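You operate a simulated robot arm through the tools that you are given. There is no shell and no other tool. Be economical: measure what you need, move in short steps, check, and stop when the job is done.

You run a simulated two-armed robot. Do the job below in one go: nothing can be reset, and whatever is moved stays where it is left.

JOB
Hold the felt box steady while you put the red and the cream socks in; put it in the drawer.
Fine: the drawer by the shoe rack, shut again. Set down upright: felt box. Where these are worked on the way, their far stop is far enough and under half their travel is too little: drawer by the shoe rack.

The check looks at the end state, three seconds after you hand in, the way a careful person would. Anything else that was tipped, shoved, dropped, spilled or broken makes it a failure.

ROBOT AND FRAMES
Two 7-joint arms with two-finger parallel grippers on one trunk, on a base that drives. Base frame: it is fixed to the floor where the robot stands at the start and does not move with it; the origin is under the middle of the robot, x ahead of it, y to its left, z up; the surface under the hand at the start is at about z = 860. Readings come in mm, rad, newtons and seconds.
The left shoulder is at the start at [60, 143, 926], the right one opposite. With the tool pointing down near the work surface each hand reaches from about 300 to 720 mm from the robot's upright axis, wherever it stands, measured 20 degrees to its own side. Places, roughly: drawer [500, -200, 700]; drawer by the shoe rack [400, -200, 700]. Payload 1.57 kg a hand.
Tool frame (each hand has its own): the origin (TCP) lies between the finger pads and is the grasp point; the fingertips stand 30 mm ahead of it; z points along the fingers, y is the line along which they close. The gripper opens to 110 mm. The fingers are 24 mm wide and 12 mm thick; the gripper's body (48 by 112 mm) begins 78 mm behind the TCP.
Orientation is that of the tool frame in the base frame, as a unit quaternion [x, y, z, w]. With the fingers straight down and closing along the base's y, the tool's x points along the base's -x, its y along +y and its z along -z.

CONTROLS
- The arms move only by the tool apply_moves. It takes "left_steps", "right_steps" or both (then of equal length, played together; a hand with none holds still); each is a list that holds one entry, the list of rows, each a list of 7 numbers: the shift along the tool's x, y, z in mm, then the turn, a rotation vector about the tool's x, y, z in rad, then the opening, from 0 (shut) to 1 (fully open). In form: [[[x, y, z, ax, ay, az, gripper], ...]]. A call has 1 to 20 rows; each row shifts and turns the commanded pose from where the row before left it, along the tool's axes as they then stand. Each row takes 0.2 s and may step no farther than 50 mm and 0.15 rad from the row before; otherwise, or with a gripper value out of range, the whole call is refused. A pose out of reach is approached as far as the arm can. The call stops where the force on the tool passes 90 N (or 10 N more than at its start, if that is more) or the arm is blocked; 0.2 s more then pass. Each finger travels about 45 mm/s and halts on what it meets, pressing with about 23 N; the grip force reading is that of the motor and also rises with nothing between the fingers. The clock runs only during rows and for 0.2 s after the last one: add rows that do not move to give the fingers time. It gives the time, the measured TCP pose, the force on the tool (base axes), the opening and the grip force at its end, in the units of the frame above (readings bear some noise), with the torque about the TCP (base axes, N m) and any sound that the robot's microphone picked up, and new pictures: "pictures" is both (left out), scene, wrist or none (wrist: the cameras of the hands that moved).
- Cameras (640 x 400 px; columns grow to the right, rows downward): "scene" is now at [27.6, -42, 1527.2]; the picture's right is [-0.56, -0.83, 0.00], its down [-0.69, 0.47, -0.55] and it looks along [0.46, -0.31, -0.83] (base axes); focal length 274 px, centre (320, 200). "left" rides on the left gripper at [70, -16, -141] in its tool frame; the picture's right is [0.23, 0.97, 0.00], its down [-0.86, 0.20, -0.48] and it looks along [-0.47, 0.11, 0.88] (tool axes); focal length 222 px, centre (320, 200). "right" rides on the right gripper at [70, 16, -141] in its tool frame; the picture's right is [-0.23, 0.97, 0.00], its down [-0.86, -0.20, -0.48] and it looks along [-0.47, -0.11, 0.88] (tool axes); focal length 222 px, centre (320, 200). There is no depth. A picture from a camera that has moved, and an enlarged one, comes with that camera's place and axes in the base frame and with its lens.
- raise_lower(by): slides the trunk up (or, below 0, down) by that many mm; the arms and the scene camera ride with it, the base frame stays. It gives what a move gives, with no picture.
- drive_base(legs): drives the robot by 1 to 6 legs, each [ahead, left, turn to the left] in mm, mm and rad, along the robot's own axes; the way and the turn of a leg run together, so that a leg with both is an arc; at most 1500 mm and 3.142 rad a leg. The arms and the cameras ride along, it lands a little off, and it stops where it bumps. It gives what a move gives, and a new picture of the scene camera.
- head_to(pan, tilt): turns the head with the scene camera to pan (to the left, within 1.501 rad either way) and tilt (down, from -0.506 to 1.204), counted from straight ahead of the robot. It gives what a move gives, and a new picture of the scene camera.
- close_up(camera, box): a new picture of the part [left, top, right, bottom] of that camera's present view, enlarged. It takes no simulated time.
- sign_off(): hands the job in; it is judged then, once.

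Work in short steps. Places have to be worked out from the pictures, the camera data and where the tool is seen: move nearer, look again, correct. Check each grasp and each placing, and mend what went wrong. You have 120 turns and 260 pictures in all, those below and enlarged ones among them. Open the grippers and draw the arms clear of the work before you hand the job in, unless the task says otherwise; then end with one line.

The tools are called after "Request:" as a command line: name --argument value ..., lists and objects as JSON in quotes. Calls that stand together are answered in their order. apply_moves: Moves the arms, as the interface text tells. Its arguments: {"type":"object","properties":{"left_steps":{"type":"array"},"right_steps":{"type":"array"},"pictures":{"type":"string","enum":["both","scene","wrist","none"]}},"required":[]} The other tools are called the same way: raise_lower (by) slides the trunk up or down; drive_base (legs) drives the base; head_to (pan, tilt) turns the head that bears the scene camera; close_up (camera, box) takes an enlarged picture of a part of a camera's view; sign_off () hands the job in.

At the start:

```text
clock: 0.0
left_eef_pos: [461.6, -3.9, 1100.2]
left_tool_rot: [0.0, 1.0, 0.0, 0.0]
left_ft_force: [-0.5, -0.2, -0.6]
left_moment: [0.01, -0.01, 0.02]
left_grip_width: 110.3
left_grip_force: 0.1
right_eef_pos: [352.1, -371.2, 1100.0]
right_tool_rot: [0.0, 1.0, 0.0, 0.0]
right_ft_force: [-1.0, 0.6, -0.6]
right_moment: [0.02, 0.03, 0.01]
right_grip_width: 110.0
right_grip_force: 0.2
trunk travel left (down, up): [-525.0, 65.0]
robot x, y, heading: [4.3, -0.2, -0.002]
head pan, tilt: [-0.599, 0.986]
```

scene: 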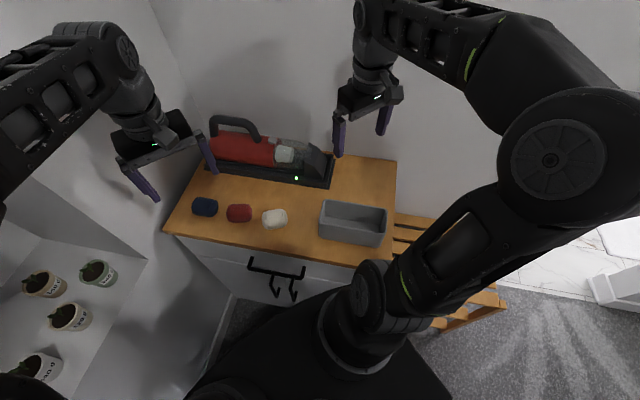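
right: 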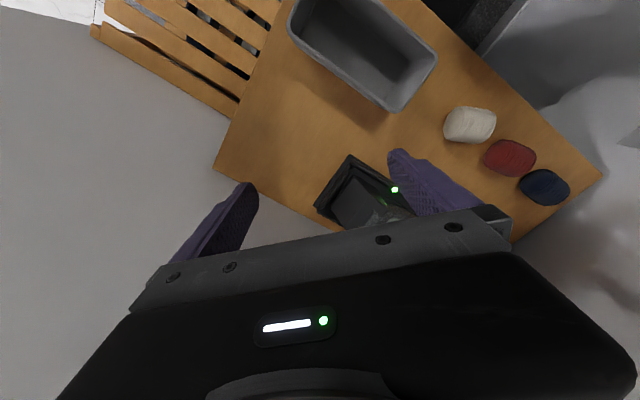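
left: 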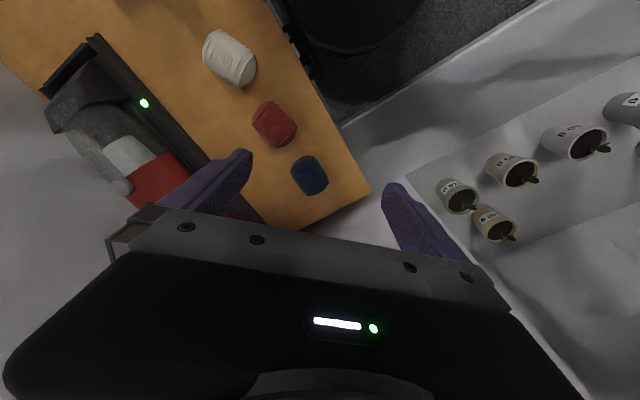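

The scene shows the dresser turned about 45° from my axes, with the box on top and the socks in a row. I'll enlarge the drawer front and the tabletop before planning.

Request:
close_up --camera "scene" --box '[160, 220, 400, 370]'

Request:
close_up --camera "scene" --box '[170, 130, 410, 280]'

```text
2.67 times, centred on (280, 295) of scene
camera zoom: at [27.6, -42.0, 1527.2], right [-0.56, -0.83, 0.0], down [-0.69, 0.47, -0.55], along [0.46, -0.31, -0.83], focal length 731 px, centre (427, -53)
```

zoom: 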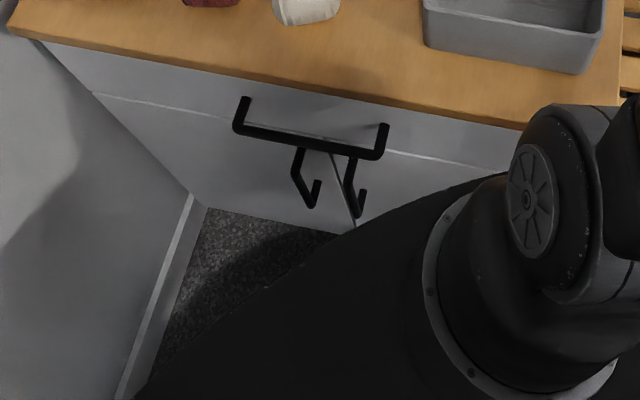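

```text
2.67 times, centred on (290, 205) of scene
camera zoom: at [27.6, -42.0, 1527.2], right [-0.56, -0.83, 0.0], down [-0.69, 0.47, -0.55], along [0.46, -0.31, -0.83], focal length 731 px, centre (400, 187)
```

zoom: 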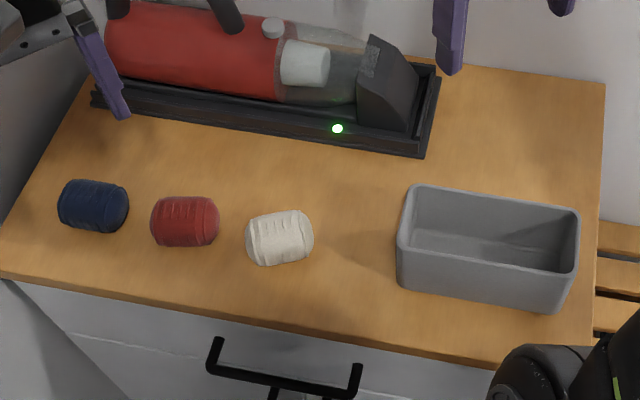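

The dresser has one top drawer with a bar handle and two doors under it. I'll look around for room to turn and back away.

Request:
head_to --pan 1.45 --tilt 0.8

Request:
head_to --pan 0.3 --tilt 0.8

Request:
head_to --pan -1.45 --tilt 0.8

```text
clock: 2.0
left_eef_pos: [461.0, -3.9, 1099.8]
left_tool_rot: [0.0, 1.0, 0.001, 0.001]
left_ft_force: [0.0, 0.0, 0.4]
left_moment: [0.01, 0.0, 0.04]
left_grip_width: 109.9
left_grip_force: 0.0
right_eef_pos: [354.5, -370.8, 1099.6]
right_tool_rot: [0.0, 1.0, 0.0, 0.0]
right_ft_force: [-0.9, 0.1, 0.6]
right_moment: [0.0, 0.01, 0.0]
right_grip_width: 109.9
right_grip_force: 0.0
trunk travel left (down, up): [-525.0, 65.0]
robot x, y, heading: [2.1, 0.1, 0.003]
head pan, tilt: [1.45, 0.799]
camera scene: at [-21.0, 77.8, 1541.3], right [0.99, -0.12, 0.0], down [-0.09, -0.71, -0.7], along [0.08, 0.69, -0.72], focal length 274 px, centre (320, 200)
```

scene: 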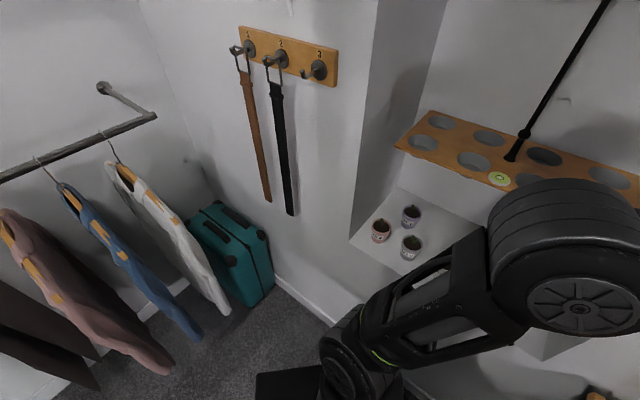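

```text
clock: 3.3
left_eef_pos: [461.9, -3.3, 1099.5]
left_tool_rot: [-0.001, 1.0, 0.0, 0.0]
left_ft_force: [-0.2, 0.7, 0.3]
left_moment: [0.01, 0.03, 0.03]
left_grip_width: 110.0
left_grip_force: 0.1
right_eef_pos: [353.3, -370.7, 1099.7]
right_tool_rot: [0.0, 1.0, 0.0, 0.0]
right_ft_force: [0.2, -0.1, 0.2]
right_moment: [0.03, 0.0, -0.02]
right_grip_width: 109.8
right_grip_force: 0.0
trunk travel left (down, up): [-525.0, 65.0]
robot x, y, heading: [0.6, -1.7, 0.0]
head pan, tilt: [0.3, 0.799]
camera scene: at [46.3, 21.6, 1541.3], right [0.3, -0.96, 0.0], down [-0.68, -0.21, -0.7], along [0.67, 0.21, -0.72], focal length 274 px, centre (320, 200)
```

scene: 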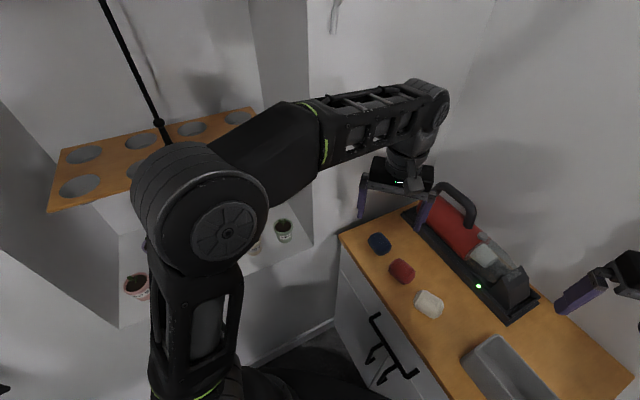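

```text
clock: 5.1
left_eef_pos: [462.0, -4.3, 1099.8]
left_tool_rot: [0.0, 1.0, 0.0, 0.0]
left_ft_force: [0.5, 0.4, -0.2]
left_moment: [-0.04, -0.01, -0.02]
left_grip_width: 109.9
left_grip_force: 0.0
right_eef_pos: [352.0, -371.3, 1100.3]
right_tool_rot: [0.0, 1.0, 0.001, 0.0]
right_ft_force: [0.0, -0.3, -0.6]
right_moment: [-0.01, -0.01, -0.02]
right_grip_width: 110.1
right_grip_force: 0.1
trunk travel left (down, up): [-525.0, 65.0]
robot x, y, heading: [-0.1, -2.6, 0.0]
head pan, tilt: [-1.45, 0.799]
camera scene: at [-21.0, -82.4, 1541.3], right [-0.99, -0.12, 0.0], down [-0.09, 0.71, -0.7], along [0.08, -0.69, -0.72], focal length 274 px, centre (320, 200)
```

scene: 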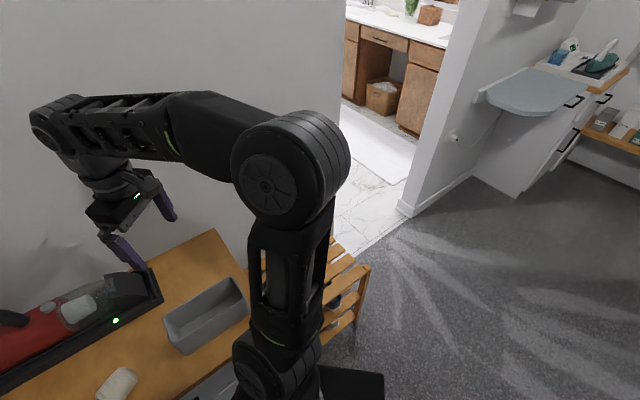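

There's room to back off, with hanging clothes about 700 mm away behind and a wall on the left. I'll step away diagonally first, then turn to face the dresser.

Request:
drive_base --legs '[[-87, 82, 0], [0, 0, -0.76]]'

Request:
head_to --pan 0.0 --tilt 0.95

```text
clock: 8.3
left_eef_pos: [245.2, -238.1, 1098.8]
left_tool_rot: [0.371, 0.929, 0.0, 0.0]
left_ft_force: [0.6, -0.4, 0.4]
left_moment: [-0.04, 0.0, -0.02]
left_grip_width: 110.0
left_grip_force: 0.1
right_eef_pos: [-86.6, -429.3, 1100.5]
right_tool_rot: [0.371, 0.929, 0.0, 0.0]
right_ft_force: [0.4, -0.7, -0.2]
right_moment: [0.02, 0.01, 0.02]
right_grip_width: 109.8
right_grip_force: 0.0
trunk travel left (down, up): [-525.0, 65.0]
robot x, y, heading: [-87.7, 82.7, -0.764]
head pan, tilt: [-1.45, 0.799]
camera scene: at [-157.5, 36.0, 1541.3], right [-0.8, 0.6, 0.0], down [0.43, 0.58, -0.7], along [-0.42, -0.56, -0.72], focal length 274 px, centre (320, 200)
```

scene: 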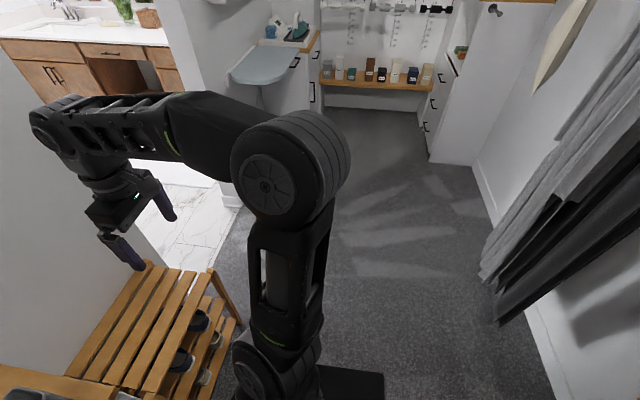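

```text
clock: 9.9
left_eef_pos: [244.7, -238.1, 1099.5]
left_tool_rot: [0.371, 0.928, 0.0, 0.0]
left_ft_force: [-0.4, 0.0, -0.2]
left_moment: [-0.02, 0.01, -0.01]
left_grip_width: 109.9
left_grip_force: 0.1
right_eef_pos: [-86.6, -428.6, 1100.5]
right_tool_rot: [0.372, 0.928, 0.0, 0.001]
right_ft_force: [0.1, 0.0, 0.6]
right_moment: [0.03, -0.01, 0.02]
right_grip_width: 109.8
right_grip_force: 0.1
trunk travel left (down, up): [-525.0, 65.0]
robot x, y, heading: [-88.5, 81.6, -0.761]
head pan, tilt: [0.0, 0.949]
camera scene: at [-56.5, 50.6, 1529.8], right [-0.69, -0.72, 0.0], down [-0.59, 0.56, -0.58], along [0.42, -0.4, -0.81], focal length 274 px, centre (320, 200)
```

scene: 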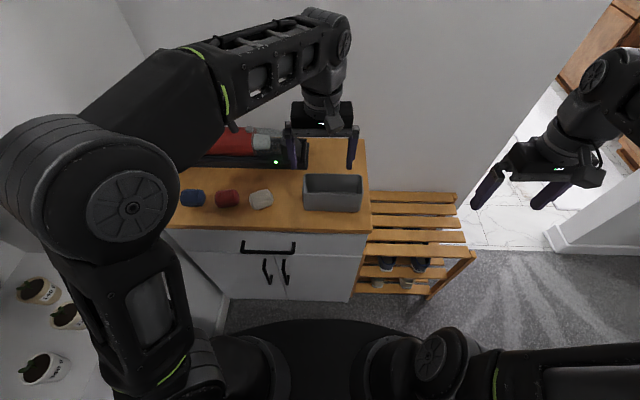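

Turned and roughly square to the dresser now. I'll enlarge the view to measure the box, socks and handle.

Request:
close_up --camera "scene" --box '[160, 130, 400, 280]'

Request:
close_up --camera "left" --box '[0, 0, 640, 400]'

```text
2.67 times, centred on (280, 205) of scene
camera zoom: at [-56.5, 50.6, 1529.8], right [-0.69, -0.72, 0.0], down [-0.59, 0.56, -0.58], along [0.42, -0.4, -0.81], focal length 731 px, centre (427, 187)
```

zoom: 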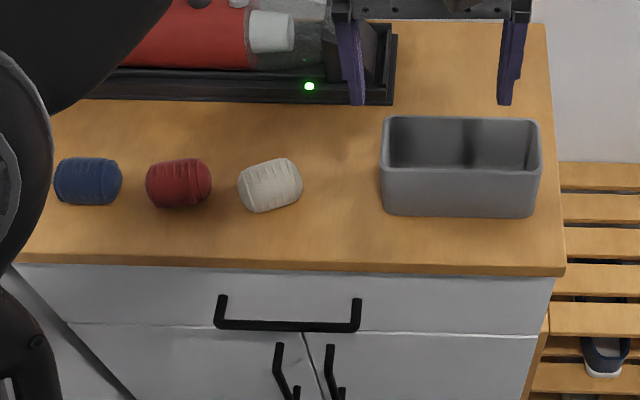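

```text
1.00 times, centred on (320, 200) of left (not enlarged: the box is as wide or as high as the picture)
camera zoom: at [183.3, -201.5, 1240.7], right [0.51, 0.86, 0.0], down [0.76, -0.44, 0.48], along [0.41, -0.24, -0.88], focal length 222 px, centre (320, 200)
```

zoom: 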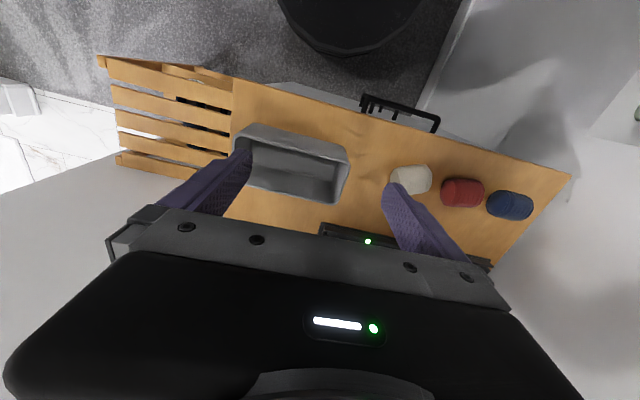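

Measurements in the dresser's frame (f into it, l to its left, origin as in the base frame, dresser at −45°):
- **Table:** front edge at f≈298.
- **Box:** f 366–436, l −110 to 55, rim at z≈945.
- **Red sock:** [389, 279].
- **Cream sock:** [388, 180].
- **Handle:** f≈272, l≈145, z≈775.

I'll square up and shift left a little.

Request:
drive_base --legs '[[0, 65, 0], [0, 0, -0.024]]'

Request:
close_up --camera "right" --box '[0, 0, 640, 400]'

```text
clock: 11.3
left_eef_pos: [283.0, -198.6, 1099.9]
left_tool_rot: [0.382, 0.924, 0.0, 0.0]
left_ft_force: [0.9, -0.1, -0.1]
left_moment: [0.0, 0.0, -0.03]
left_grip_width: 110.4
left_grip_force: 0.1
right_eef_pos: [-54.4, -382.5, 1099.7]
right_tool_rot: [0.382, 0.924, 0.0, 0.0]
right_ft_force: [-0.4, -0.1, 0.2]
right_moment: [-0.03, 0.02, -0.02]
right_grip_width: 110.1
right_grip_force: 0.1
trunk travel left (down, up): [-525.0, 65.0]
robot x, y, heading: [-42.1, 129.4, -0.783]
head pan, tilt: [0.0, 0.949]
camera scene: at [-12.4, 97.2, 1529.8], right [-0.71, -0.71, 0.0], down [-0.58, 0.57, -0.58], along [0.41, -0.41, -0.81], focal length 274 px, centre (320, 200)
```

scene: 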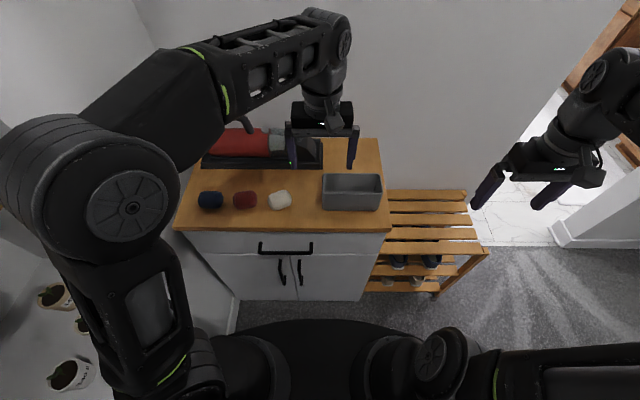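

```text
1.00 times, centred on (320, 200) of right (not enlarged: the box is as wide or as high as the picture)
camera zoom: at [-91.3, -321.8, 1240.0], right [0.85, 0.53, 0.0], down [0.46, -0.75, 0.48], along [0.25, -0.41, -0.88], focal length 222 px, centre (320, 200)
```

zoom: 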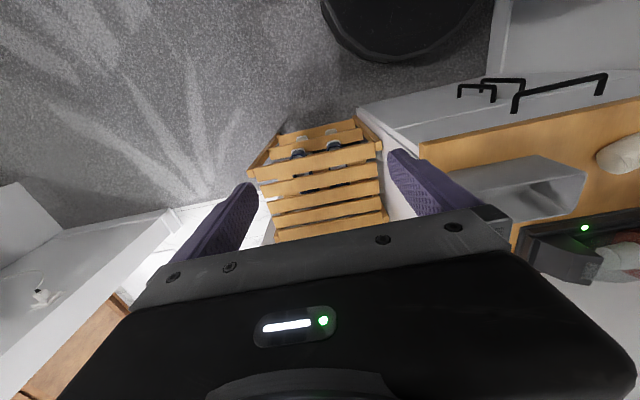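

Robot is square to the dresser (heading −0.783). Next I'll bring the left hand above the red sock and turn it 90°, and put the right hand above the box's right end, both still high.

Request:
apply_moves --left_steps '[[[-8, 36.5, 10, 0, 0, 0, 0.8], [-8, 36.5, 10, 0, 0, 0, 0.8], [-8, 36.5, 10, 0, 0, 0, 0.8], [-8, 36.5, 10, 0, 0, 0, 0.8], [-8, 36.5, 10, 0, 0, 0, 0.8], [-8, 36.5, 10, 0, 0, 0, 0.8], [0, 0, 0, 0, 0, 0.1428, 0.8], [0, 0, 0, 0, 0, 0.1428, 0.8], [0, 0, 0, 0, 0, 0.1428, 0.8], [0, 0, 0, 0, 0, 0.1428, 0.8], [0, 0, 0, 0, 0, 0.1428, 0.8], [0, 0, 0, 0, 0, 0.1428, 0.8], [0, 0, 0, 0, 0, 0.1428, 0.8], [0, 0, 0, 0, 0, 0.1428, 0.8], [0, 0, 0, 0, 0, 0.1428, 0.8], [0, 0, 0, 0, 0, 0.1428, 0.8], [0, 0, 0, 0, 0, 0.1428, 0.8]]]' --right_steps '[[[-28, 32.7, 10, 0, 0, 0, 0.6], [-28, 32.7, 10, 0, 0, 0, 0.6], [-28, 32.7, 10, 0, 0, 0, 0.6], [-28, 32.7, 10, 0, 0, 0, 0.6], [-28, 32.7, 10, 0, 0, 0, 0.6], [-28, 32.7, 10, 0, 0, 0, 0.6], [0, 0, 0, 0, 0, 0, 0.6], [0, 0, 0, 0, 0, 0, 0.6], [0, 0, 0, 0, 0, 0, 0.6], [0, 0, 0, 0, 0, 0, 0.6], [0, 0, 0, 0, 0, 0, 0.6], [0, 0, 0, 0, 0, 0, 0.6], [0, 0, 0, 0, 0, 0, 0.6], [0, 0, 0, 0, 0, 0, 0.6], [0, 0, 0, 0, 0, 0, 0.6], [0, 0, 0, 0, 0, 0, 0.6], [0, 0, 0, 0, 0, 0, 0.6]]]'

```text
clock: 14.9
left_eef_pos: [471.1, -77.9, 1038.3]
left_tool_rot: [0.924, 0.383, 0.0, 0.0]
left_ft_force: [-0.1, 0.0, -0.1]
left_moment: [0.0, 0.0, 0.02]
left_grip_width: 88.0
left_grip_force: 0.0
right_eef_pos: [202.7, -358.9, 1038.4]
right_tool_rot: [0.382, 0.924, 0.0, -0.001]
right_ft_force: [-0.3, 0.0, 1.1]
right_moment: [-0.03, -0.02, 0.02]
right_grip_width: 66.4
right_grip_force: 0.0
trunk travel left (down, up): [-525.0, 65.0]
robot x, y, heading: [-40.3, 131.2, -0.784]
head pan, tilt: [0.0, 0.949]
camera scene: at [-12.1, 97.2, 1529.8], right [-0.71, -0.71, 0.0], down [-0.58, 0.57, -0.58], along [0.41, -0.41, -0.81], focal length 274 px, centre (320, 200)
camera right: at [164.7, -299.7, 1178.8], right [0.85, 0.53, 0.0], down [0.46, -0.75, 0.48], along [0.25, -0.41, -0.88], focal length 222 px, centre (320, 200)
camera left: at [509.2, -16.6, 1180.3], right [0.85, -0.53, 0.0], down [-0.46, -0.75, 0.48], along [-0.25, -0.41, -0.88], focal length 222 px, centre (320, 200)
```

scene: 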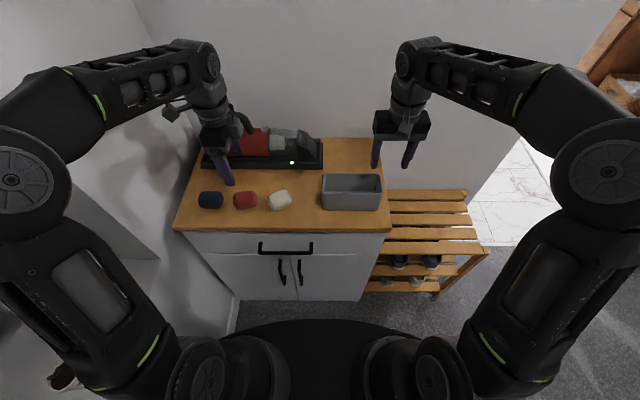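
right: 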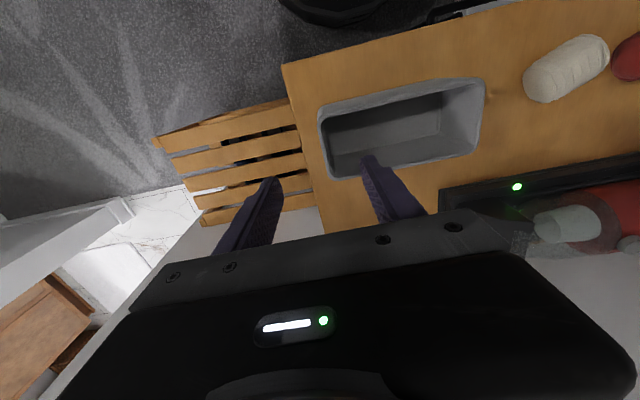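
left: 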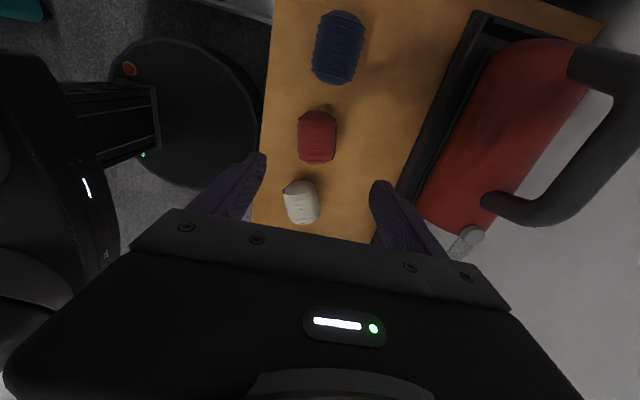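

The left wrist view puts red near f 385, l 282, and the right view puts the box rim at about f 358–430. I'll turn the right hand 90° and tilt it 45° to the right, so it can clamp the box's long sides and leave the top open. The left hand comes down a bit over red.

Request:
apply_moves --left_steps '[[[1, -0.5, 10, 0, 0, 0, 0.75], [1, -0.5, 10, 0, 0, 0, 0.75], [1, -0.5, 10, 0, 0, 0, 0.75], [1, -0.5, 10, 0, 0, 0, 0.75], [0, -0.5, 10, 0, 0, 0, 0.75], [0, -0.5, 10, 0, 0, 0, 0.75], [0, 0, 10, 0, 0, 0, 0.75], [0, 0, 0, 0, 0, 0, 0.75], [0, 0, 0, 0, 0, 0, 0.75], [0, 0, 0, 0, 0, 0, 0.75], [0, 0, 0, 0, 0, 0, 0.75], [0, 0, 0, 0, 0, 0, 0.75], [0, 0, 0, 0, 0, 0, 0.75], [0, 0, 0, 0, 0, 0, 0.75], [0, 0, 0, 0, 0, 0, 0.75], [0, 0, 0, 0, 0, 0, 0.75], [0, 0, 0, 0, 0, 0, 0.75]]]' --right_steps '[[[0, 0, 0, 0, 0, -0.1428, 1], [0, 0, 0, 0, 0, -0.1428, 1], [0, 0, 0, 0, 0, -0.1428, 1], [0, 0, 0, 0, 0, -0.1428, 1], [0, 0, 0, 0, 0, -0.1428, 1], [0, 0, 0, 0, 0, -0.1428, 1], [0, 0, 0, 0, 0, -0.1428, 1], [0, 0, 0, 0, 0, -0.1428, 1], [0, 0, 0, 0, 0, -0.1428, 1], [0, 0, 0, 0, 0, -0.1428, 1], [0, 0, 0, 0, 0, -0.1428, 1], [0, 0, 0, 0, -0.131, 0, 1], [0, 0, 0, 0, -0.131, 0, 1], [0, 0, 0, 0, -0.131, 0, 1], [0, 0, 0, 0, -0.131, 0, 1], [0, 0, 0, 0, -0.131, 0, 1], [0, 0, 0, 0, -0.131, 0, 1]]]'

```text
clock: 18.5
left_eef_pos: [471.9, -73.4, 968.4]
left_tool_rot: [0.923, 0.384, 0.0, 0.0]
left_ft_force: [0.0, -0.9, -0.3]
left_moment: [0.02, -0.01, 0.02]
left_grip_width: 82.6
left_grip_force: 0.1
right_eef_pos: [203.7, -362.6, 1040.9]
right_tool_rot: [-0.354, 0.852, 0.147, 0.356]
right_ft_force: [-0.2, -0.7, 0.1]
right_moment: [0.01, -0.01, 0.0]
right_grip_width: 110.0
right_grip_force: 0.1
trunk travel left (down, up): [-525.0, 65.0]
robot x, y, heading: [-39.5, 127.7, -0.781]
head pan, tilt: [0.0, 0.949]
camera scene: at [-12.3, 96.7, 1529.8], right [-0.71, -0.71, 0.0], down [-0.58, 0.57, -0.58], along [0.41, -0.41, -0.81], focal length 274 px, centre (320, 200)
camera right: at [87.0, -456.7, 1088.9], right [-0.58, 0.8, 0.16], down [0.33, 0.05, 0.94], along [0.75, 0.6, -0.29], focal length 222 px, centre (320, 200)
camera left: at [509.4, -11.7, 1110.0], right [0.85, -0.53, 0.0], down [-0.46, -0.75, 0.48], along [-0.25, -0.41, -0.88], focal length 222 px, centre (320, 200)
```

scene: 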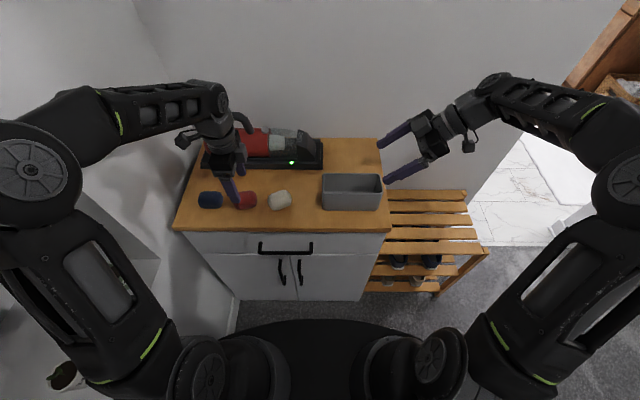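
right: 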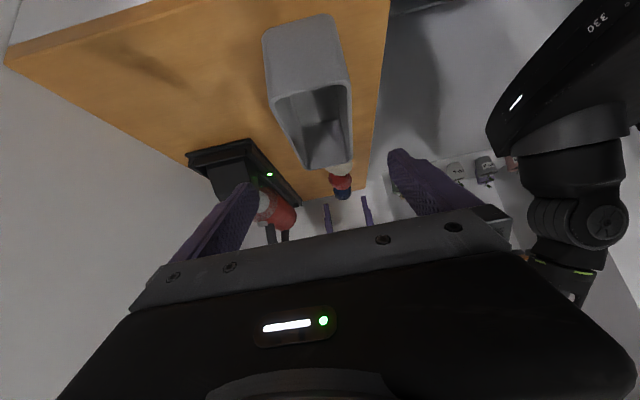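
left: 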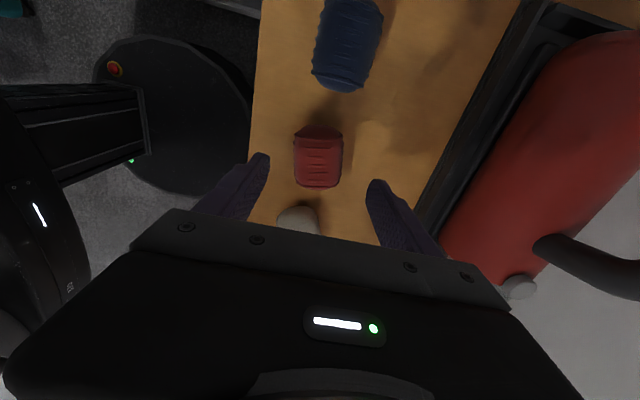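

Red is centred under the left hand, and the box spans f 362–429 with its right end at l −105. I'll lower the left hand around red and bring the right fingers either side of the box, both still open.

Request:
apply_moves --left_steps '[[[0, -0.5, 18, 0, 0, 0, 0.75], [0, -0.5, 18, 0, 0, 0, 0.75], [0, 0, 18, 0, 0, 0, 0.75], [0, 0, 17, 0, 0, 0, 0.75], [0, 0, 0, 0, 0, 0, 0.75]]]' --right_steps '[[[16.6, 1.1, 29.7, 0, 0, 0, 1], [16.6, 1.1, 29.7, 0, 0, 0, 1], [16.6, 1.1, 29.7, 0, 0, 0, 1], [16.6, 1.1, 29.7, 0, 0, 0, 1], [0, 0, 0, 0, 0, 0, 1]]]'

```text
clock: 19.7
left_eef_pos: [472.4, -69.9, 898.0]
left_tool_rot: [0.923, 0.384, 0.0, 0.0]
left_ft_force: [-0.4, 0.0, 0.6]
left_moment: [-0.02, 0.04, -0.02]
left_grip_width: 82.5
left_grip_force: 0.1
right_eef_pos: [226.7, -330.8, 909.6]
right_tool_rot: [-0.354, 0.853, 0.147, 0.354]
right_ft_force: [0.6, -1.0, -0.3]
right_moment: [0.03, -0.04, -0.02]
right_grip_width: 109.9
right_grip_force: 0.0
trunk travel left (down, up): [-525.0, 65.0]
robot x, y, heading: [-44.4, 127.7, -0.784]
head pan, tilt: [0.0, 0.949]
camera scene: at [-12.3, 97.3, 1529.8], right [-0.71, -0.71, 0.0], down [-0.58, 0.57, -0.58], along [0.41, -0.41, -0.81], focal length 274 px, centre (320, 200)
camera right: at [110.0, -425.7, 958.8], right [-0.58, 0.8, 0.16], down [0.33, 0.05, 0.94], along [0.75, 0.6, -0.29], focal length 222 px, centre (320, 200)
camera left: at [510.2, -10.0, 1038.7], right [0.85, -0.53, 0.0], down [-0.46, -0.75, 0.48], along [-0.25, -0.41, -0.88], focal length 222 px, centre (320, 200)
```

scene: 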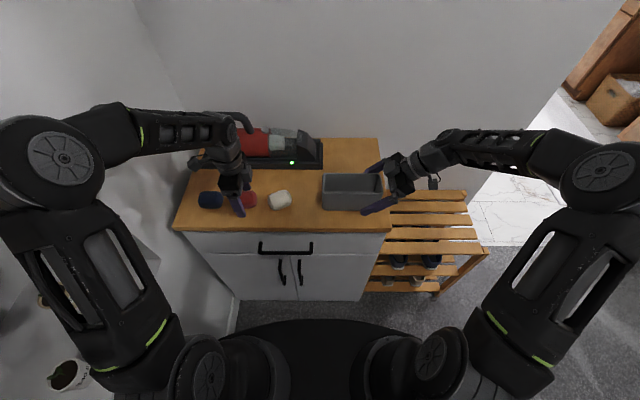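
right: 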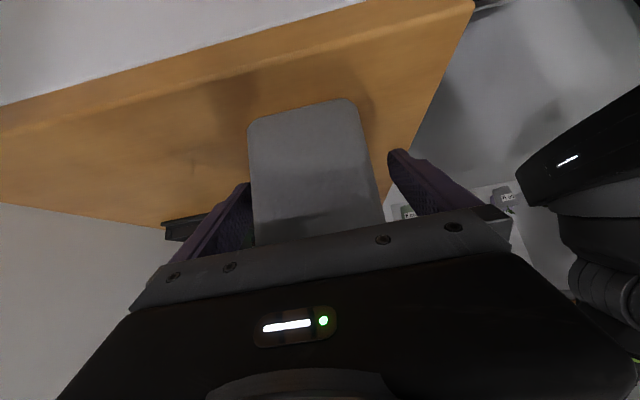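
left: 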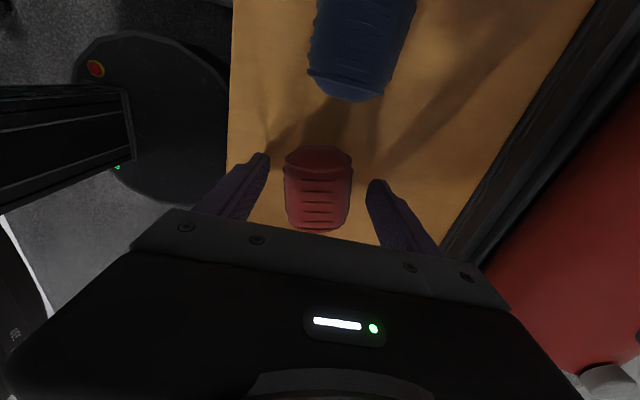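

Both hands straddle their targets with no contact. Closing the left on the red sock and the right on the box.

Request:
apply_moves --left_steps '[[[0, 0, 0, 0, 0, 0, 0.2], [0, 0, 0, 0, 0, 0, 0.2], [0, 0, 0, 0, 0, 0, 0.2], [0, 0, 0, 0, 0, 0, 0.2], [0, 0, 0, 0, 0, 0, 0.2]]]' --right_steps '[[[0, 0, 0, 0, 0, 0, 0.55], [0, 0, 0, 0, 0, 0, 0.55], [0, 0, 0, 0, 0, 0, 0.55], [0, 0, 0, 0, 0, 0, 0.55], [0, 0, 0, 0, 0, 0, 0.55]]]' --pictures "wrist"

```text
clock: 20.9
left_eef_pos: [472.6, -72.8, 897.3]
left_tool_rot: [0.924, 0.383, 0.0, 0.0]
left_ft_force: [-0.5, -0.2, 0.1]
left_moment: [-0.02, -0.01, 0.01]
left_grip_width: 54.1
left_grip_force: 23.0
right_eef_pos: [227.6, -330.4, 909.8]
right_tool_rot: [-0.353, 0.853, 0.147, 0.355]
right_ft_force: [0.0, -0.7, 0.6]
right_moment: [-0.01, -0.02, -0.02]
right_grip_width: 75.7
right_grip_force: 23.1
trunk travel left (down, up): [-525.0, 65.0]
robot x, y, heading: [-39.5, 130.5, -0.782]
head pan, tilt: [0.0, 0.949]
camera right: at [110.1, -426.0, 959.2], right [-0.58, 0.8, 0.16], down [0.33, 0.05, 0.94], along [0.75, 0.6, -0.29], focal length 222 px, centre (320, 200)
camera left: at [510.2, -10.3, 1038.8], right [0.85, -0.53, 0.0], down [-0.46, -0.75, 0.48], along [-0.25, -0.41, -0.88], focal length 222 px, centre (320, 200)
```

right: 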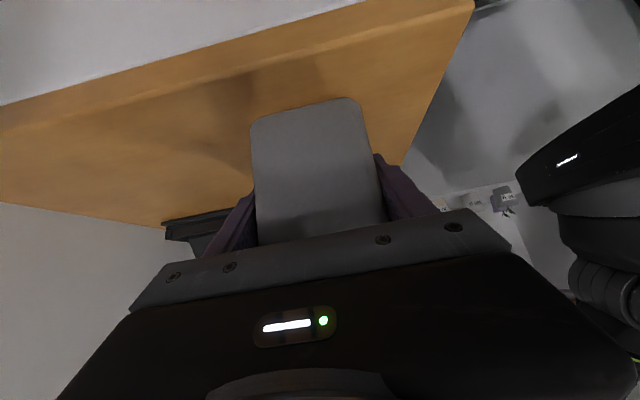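
left: 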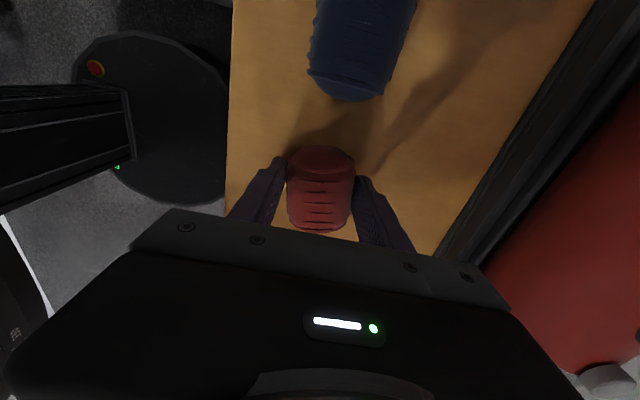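

Both grips are firm: sock 54 mm, box 76 mm. I'll lift the red sock and carry it over the left half of the box.

Request:
apply_moves --left_steps '[[[0, 0, -37, 0, 0, 0, 0.2], [0, 0, -37, 0, 0, 0, 0.2], [0, 0, -37, 0, 0, 0, 0.2], [-45.5, 1.5, 0, 0, 0, 0, 0.2], [-45.5, 1.5, 0, 0, 0, 0, 0.2], [-45.5, 1.5, 0, 0, 0, 0, 0.2], [-45.5, 1.5, 0, 0, 0, 0, 0.2], [-45.5, 1.5, 0, 0, 0, 0, 0.2], [-45.5, 1.5, 0, 0, 0, 0, 0.2], [0, 0, 0, 0, 0, 0, 0.2]]]'

```text
clock: 23.1
left_eef_pos: [283.7, -272.6, 1009.2]
left_tool_rot: [0.923, 0.384, 0.0, 0.0]
left_ft_force: [-0.1, 0.0, -0.1]
left_moment: [-0.02, -0.02, -0.02]
left_grip_width: 53.2
left_grip_force: 22.8
right_eef_pos: [227.3, -330.2, 911.1]
right_tool_rot: [-0.353, 0.854, 0.147, 0.354]
right_ft_force: [0.2, 0.5, 1.7]
right_moment: [-0.05, -0.06, 0.0]
right_grip_width: 75.4
right_grip_force: 23.3
trunk travel left (down, up): [-525.0, 65.0]
robot x, y, heading: [-44.4, 128.6, -0.784]
head pan, tilt: [0.0, 0.949]
camera scene: at [-12.0, 97.3, 1529.8], right [-0.71, -0.71, 0.0], down [-0.58, 0.57, -0.58], along [0.41, -0.41, -0.81], focal length 274 px, centre (320, 200)
camera left: at [322.3, -211.8, 1150.6], right [0.85, -0.53, 0.0], down [-0.46, -0.75, 0.48], along [-0.25, -0.41, -0.88], focal length 222 px, centre (320, 200)
```

scene: 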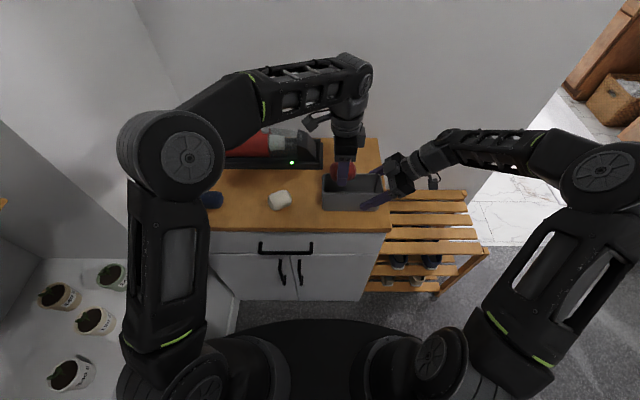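
left: 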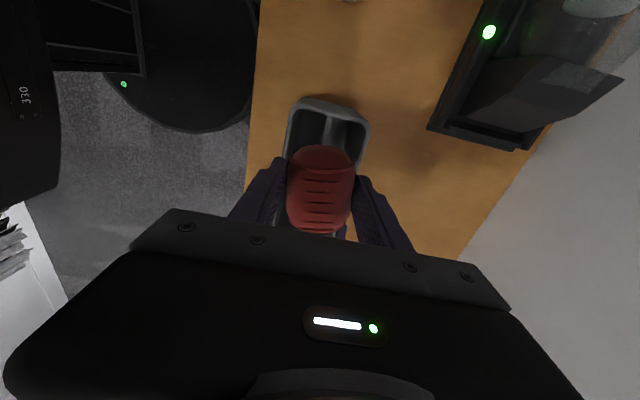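

The red sock is held over the box's left half and lined up. I'll lower until the fingertips are just above the rim, then release.

Request:
apply_moves --left_steps '[[[3, 1, 12, 0, 0, 0, 0.2], [2, 0, 12, 0, 0, 0, 0.2], [0, 0, 0, 0, 0, 0, 0.2], [0, 0, 0, 0, 0, 0, 0.7], [0, 0, 0, 0, 0, 0, 0.7], [0, 0, 0, 0, 0, 0, 0.7], [0, 0, 0, 0, 0, 0, 0.7]]]'

```text
clock: 24.7
left_eef_pos: [289.7, -269.6, 987.5]
left_tool_rot: [0.923, 0.384, 0.0, 0.0]
left_ft_force: [-0.8, 1.0, -0.3]
left_moment: [0.03, 0.01, 0.0]
left_grip_width: 76.9
left_grip_force: 0.0
right_eef_pos: [225.7, -331.7, 909.0]
right_tool_rot: [-0.353, 0.853, 0.147, 0.355]
right_ft_force: [0.2, -0.2, 1.7]
right_moment: [-0.09, -0.03, -0.07]
right_grip_width: 75.4
right_grip_force: 22.8
trunk travel left (down, up): [-525.0, 65.0]
robot x, y, heading: [-42.2, 127.8, -0.779]
head pan, tilt: [0.0, 0.949]
camera scene: at [-12.3, 97.1, 1529.8], right [-0.71, -0.71, 0.0], down [-0.58, 0.57, -0.58], along [0.41, -0.41, -0.81], focal length 274 px, centre (320, 200)
camera left: at [326.5, -208.7, 1127.6], right [0.85, -0.53, 0.0], down [-0.46, -0.75, 0.48], along [-0.25, -0.41, -0.88], focal length 222 px, centre (320, 200)
```

scene: 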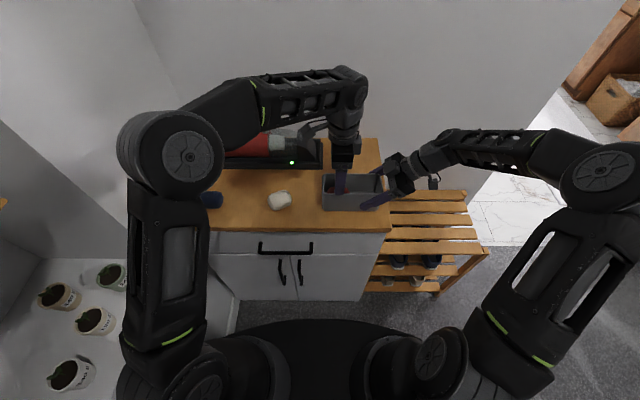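
left: 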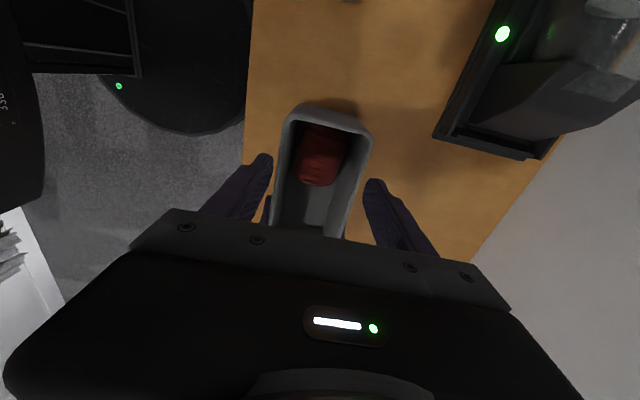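

Red is in the box. Now raising the left hand and moving over the cream sock.

Request:
apply_moves --left_steps '[[[0, 0, -30, 0, 0, 0, 0.8], [0, 0, 0, 0, 0, 0, 0.8], [42.5, -2.4, 0, 0, 0, 0, 0.8], [42.5, -2.4, 0, 0, 0, 0, 0.8], [42.5, -2.4, 0, 0, 0, 0, 0.8], [42.5, -2.4, 0, 0, 0, 0, 0.8], [0, 0, 30, 0, 0, 0, 0.8], [0, 0, 20, 0, 0, 0, 0.8]]]' --pictures "wrist"

Request:
close_up --camera "scene" --box '[200, 150, 400, 275]'

```text
clock: 26.5
left_eef_pos: [402.3, -141.5, 965.9]
left_tool_rot: [0.924, 0.383, 0.0, 0.002]
left_ft_force: [-0.7, -0.3, -0.3]
left_moment: [-0.02, 0.01, 0.02]
left_grip_width: 88.1
left_grip_force: 0.0
right_eef_pos: [226.9, -331.1, 909.2]
right_tool_rot: [-0.353, 0.853, 0.147, 0.355]
right_ft_force: [1.1, -0.4, -0.3]
right_moment: [-0.06, -0.02, 0.02]
right_grip_width: 75.6
right_grip_force: 23.5
trunk travel left (down, up): [-525.0, 65.0]
robot x, y, heading: [-38.9, 130.5, -0.78]
head pan, tilt: [0.0, 0.949]
camera left: at [439.9, -80.5, 1106.5], right [0.85, -0.53, 0.0], down [-0.46, -0.75, 0.48], along [-0.25, -0.41, -0.88], focal length 222 px, centre (320, 200)
```

left: 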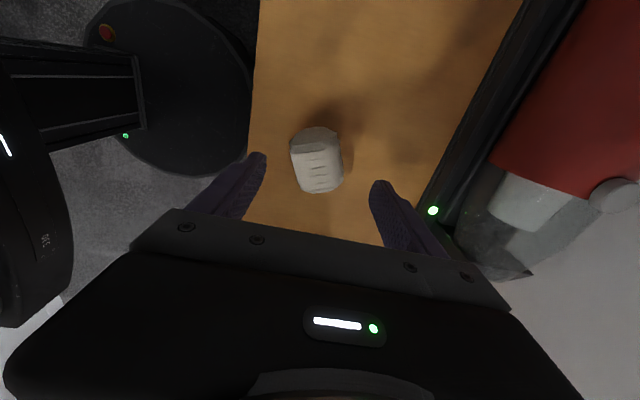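

```text
3.20 times, centred on (300, 212) of scene
camera zoom: at [-12.2, 97.1, 1529.8], right [-0.71, -0.71, 0.0], down [-0.58, 0.57, -0.58], along [0.41, -0.41, -0.81], focal length 877 px, centre (384, 160)
```

zoom: 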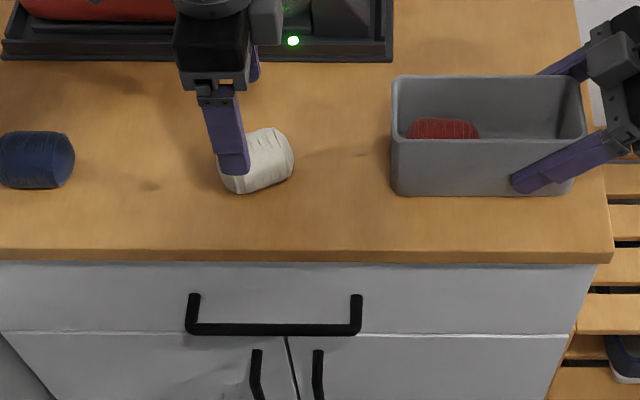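

The cream sock is centred with about 0.17 rad of yaw. I'll align to it, descend and grip.

Request:
apply_moves --left_steps '[[[0, 0, 0, 0, 0, -0.085, 0.8], [0, 0, 0, 0, 0, -0.085, 0.8], [0, 0, 17, 0, 0, 0, 0.8], [0, 0, 17, 0, 0, 0, 0.8], [0, 0, 17, 0, 0, 0, 0.8], [0, 0, 17, 0, 0, 0, 0.8], [0, 0, 0, 0, 0, 0, 0.8], [0, 0, 0, 0, 0, 0, 0.2], [0, 0, 0, 0, 0, 0, 0.2], [0, 0, 0, 0, 0, 0, 0.2], [0, 0, 0, 0, 0, 0, 0.2], [0, 0, 0, 0, 0, 0, 0.2], [0, 0, 0, 0, 0, 0, 0.2]]]' --pictures "wrist"

```text
clock: 29.3
left_eef_pos: [402.2, -140.7, 897.5]
left_tool_rot: [0.888, 0.46, 0.001, 0.0]
left_ft_force: [0.2, 0.0, 0.6]
left_moment: [0.0, 0.01, -0.02]
left_grip_width: 54.9
left_grip_force: 22.4
right_eef_pos: [227.5, -330.7, 910.5]
right_tool_rot: [-0.352, 0.854, 0.146, 0.355]
right_ft_force: [-0.6, -0.4, 1.1]
right_moment: [-0.05, -0.01, -0.01]
right_grip_width: 75.5
right_grip_force: 22.9
trunk travel left (down, up): [-525.0, 65.0]
robot x, y, heading: [-37.2, 131.1, -0.78]
head pan, tilt: [0.0, 0.949]
camera left: at [429.2, -74.3, 1038.1], right [0.93, -0.38, 0.0], down [-0.33, -0.81, 0.48], along [-0.18, -0.44, -0.88], focal length 222 px, centre (320, 200)
```

left: 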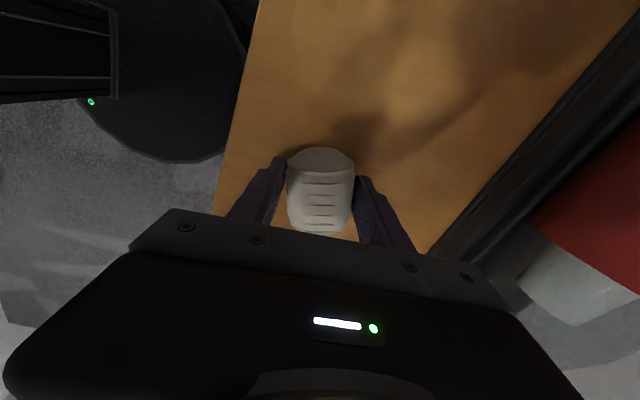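

Cream is gripped at 55 mm. Lifting, turning it straight, and carrying it over the right half of the box.

Request:
apply_moves --left_steps '[[[0, 0, -37, 0, 0, 0, 0.2], [0, 0, -37, 0, 0, 0.085, 0.2], [0, 0, -37, 0, 0, 0.085, 0.2], [-40.8, 1.8, 0, 0, 0, 0, 0.2], [-40.8, 1.8, 0, 0, 0, 0, 0.2], [-40.8, 1.8, 0, 0, 0, 0, 0.2], [-40.8, 1.8, 0, 0, 0, 0, 0.2], [-40.8, 1.8, 0, 0, 0, 0, 0.2], [-40.8, 1.8, 0, 0, 0, 0, 0.2], [0, 0, 0, 0, 0, 0, 0.2]]]'

```text
clock: 31.5
left_eef_pos: [236.1, -323.3, 1006.9]
left_tool_rot: [0.923, 0.384, 0.001, 0.0]
left_ft_force: [3.0, 1.8, -1.4]
left_moment: [0.02, -0.05, -0.05]
left_grip_width: 51.1
left_grip_force: 22.8
right_eef_pos: [227.5, -332.0, 908.4]
right_tool_rot: [-0.354, 0.853, 0.146, 0.354]
right_ft_force: [-1.6, -1.1, 1.4]
right_moment: [0.21, -0.28, 0.09]
right_grip_width: 75.6
right_grip_force: 22.1
trunk travel left (down, up): [-525.0, 65.0]
robot x, y, heading: [-44.3, 131.7, -0.777]
head pan, tilt: [0.0, 0.949]
camera scene: at [-12.0, 97.2, 1529.8], right [-0.71, -0.71, 0.0], down [-0.58, 0.57, -0.58], along [0.41, -0.41, -0.81], focal length 274 px, centre (320, 200)
camera left: at [274.0, -261.7, 1148.2], right [0.85, -0.53, 0.0], down [-0.46, -0.75, 0.48], along [-0.25, -0.41, -0.88], focal length 222 px, centre (320, 200)
```

scene: 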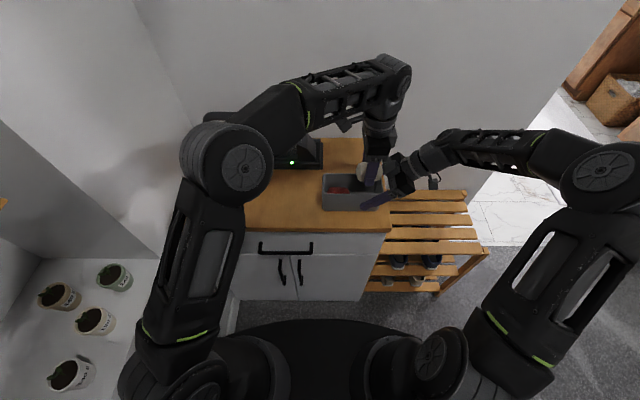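
left: 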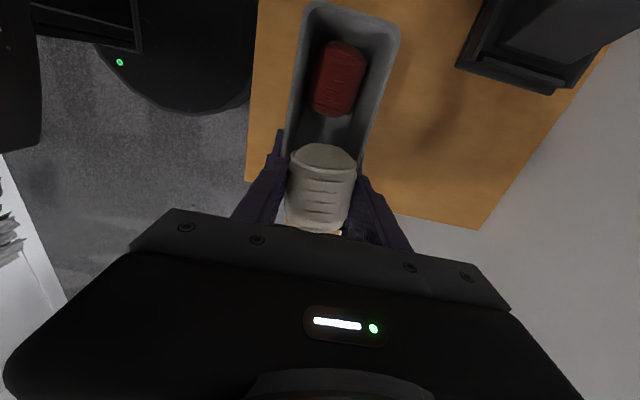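

A slight side contact (~3 N) shows the sock's end touching the right gripper. I'll back off 14 mm, lower and release.

Request:
apply_moves --left_steps '[[[14, -1, 0, 0, 0, 0, 0.2], [0, 0, 10, 0, 0, 0, 0.2], [0, 0, 11, 0, 0, 0, 0.2], [0, 0, 0, 0, 0, 0, 0.2]]]' --pictures "wrist"

Request:
close_up --camera "scene" --box '[290, 130, 450, 230]'

```text
clock: 32.5
left_eef_pos: [245.1, -313.2, 986.3]
left_tool_rot: [0.923, 0.384, 0.0, 0.0]
left_ft_force: [-0.8, 0.2, 0.3]
left_moment: [0.01, 0.0, -0.04]
left_grip_width: 50.6
left_grip_force: 22.6
right_eef_pos: [226.5, -330.4, 910.4]
right_tool_rot: [-0.353, 0.854, 0.146, 0.355]
right_ft_force: [-0.3, 0.1, 0.3]
right_moment: [0.0, 0.02, 0.0]
right_grip_width: 75.5
right_grip_force: 23.2
trunk travel left (down, up): [-525.0, 65.0]
robot x, y, heading: [-41.0, 128.8, -0.783]
head pan, tilt: [0.0, 0.949]
camera left: at [283.4, -250.6, 1127.7], right [0.85, -0.53, 0.0], down [-0.46, -0.75, 0.48], along [-0.25, -0.41, -0.88], focal length 222 px, centre (320, 200)
```

left: 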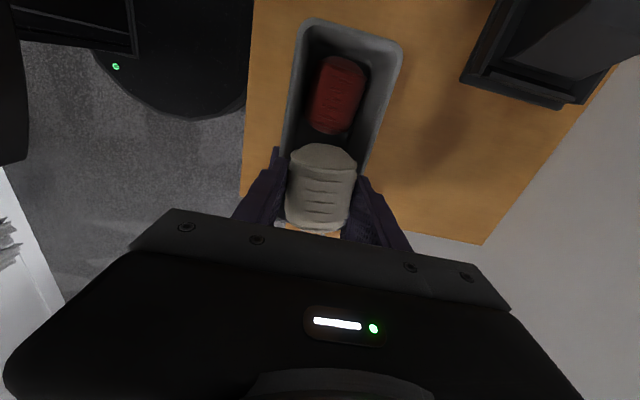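

```text
4.00 times, centred on (370, 180) of scene
camera zoom: at [-12.2, 97.1, 1529.8], right [-0.71, -0.71, 0.0], down [-0.58, 0.57, -0.58], along [0.41, -0.41, -0.81], focal length 1097 px, centre (120, 280)
```

zoom: 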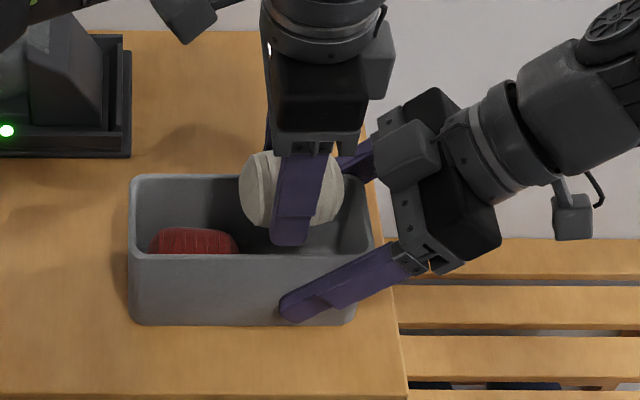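

Clear of the right gripper and over the box. Releasing the cream sock, then raising the left hand.

Request:
apply_moves --left_steps '[[[0, 0, 0, 0, 0, 0, 0.7], [0, 0, 0, 0, 0, 0, 0.7], [0, 0, 0, 0, 0, 0, 0.7], [0, 0, 0, 0, 0, 0, 0.7], [0, 0, -30, 0, 0, 0, 0.7], [0, 0, -40, 0, 0, 0, 0.7], [40, 0, -10, 0, 0, 0, 0.7], [40, 0, 0, 0, 0, 0, 0.7], [40, 0, 0, 0, 0, 0, 0.7], [40, 0, 0, 0, 0, 0, 0.7]]]' --pictures "wrist"

Request:
close_up --camera "scene" --box '[240, 130, 480, 280]'

```text
clock: 34.7
left_eef_pos: [360.0, -198.9, 1049.0]
left_tool_rot: [0.924, 0.382, 0.0, 0.0]
left_ft_force: [-0.6, 0.1, 0.4]
left_moment: [0.01, -0.02, 0.01]
left_grip_width: 76.9
left_grip_force: 0.1
left hand out of reach, approached as far as the arm can: row 6
right_eef_pos: [227.0, -331.3, 909.7]
right_tool_rot: [-0.354, 0.854, 0.146, 0.354]
right_ft_force: [-0.1, 0.3, 0.4]
right_moment: [0.05, -0.07, 0.03]
right_grip_width: 75.3
right_grip_force: 23.7
trunk travel left (down, up): [-525.0, 65.0]
robot x, y, heading: [-42.0, 132.7, -0.779]
head pan, tilt: [0.0, 0.949]
camera left: at [398.0, -138.6, 1189.6], right [0.85, -0.53, 0.0], down [-0.46, -0.75, 0.48], along [-0.25, -0.41, -0.88], focal length 222 px, centre (320, 200)
```

left: 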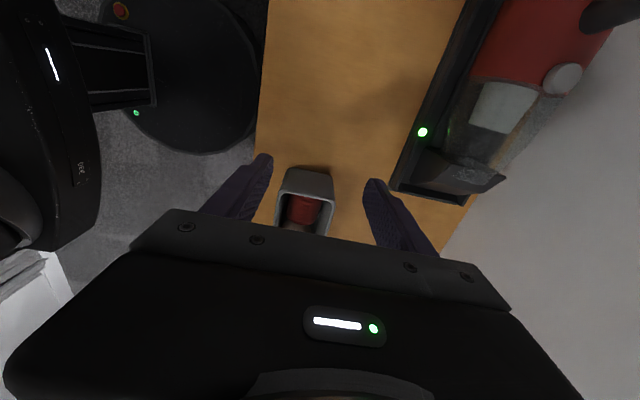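

```text
2.67 times, centred on (360, 205) of scene
camera zoom: at [-11.7, 97.7, 1529.8], right [-0.71, -0.71, 0.0], down [-0.58, 0.57, -0.58], along [0.41, -0.41, -0.81], focal length 731 px, centre (213, 187)
```

zoom: 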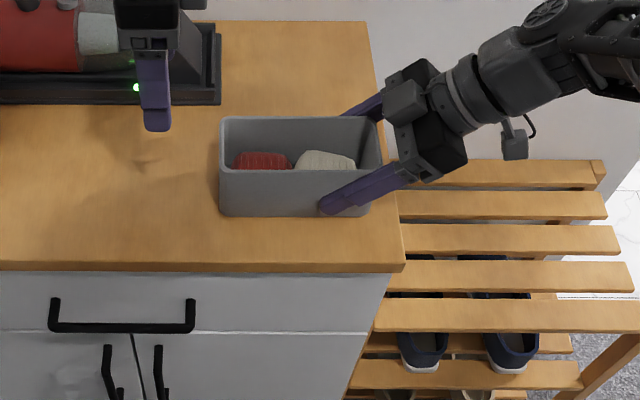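

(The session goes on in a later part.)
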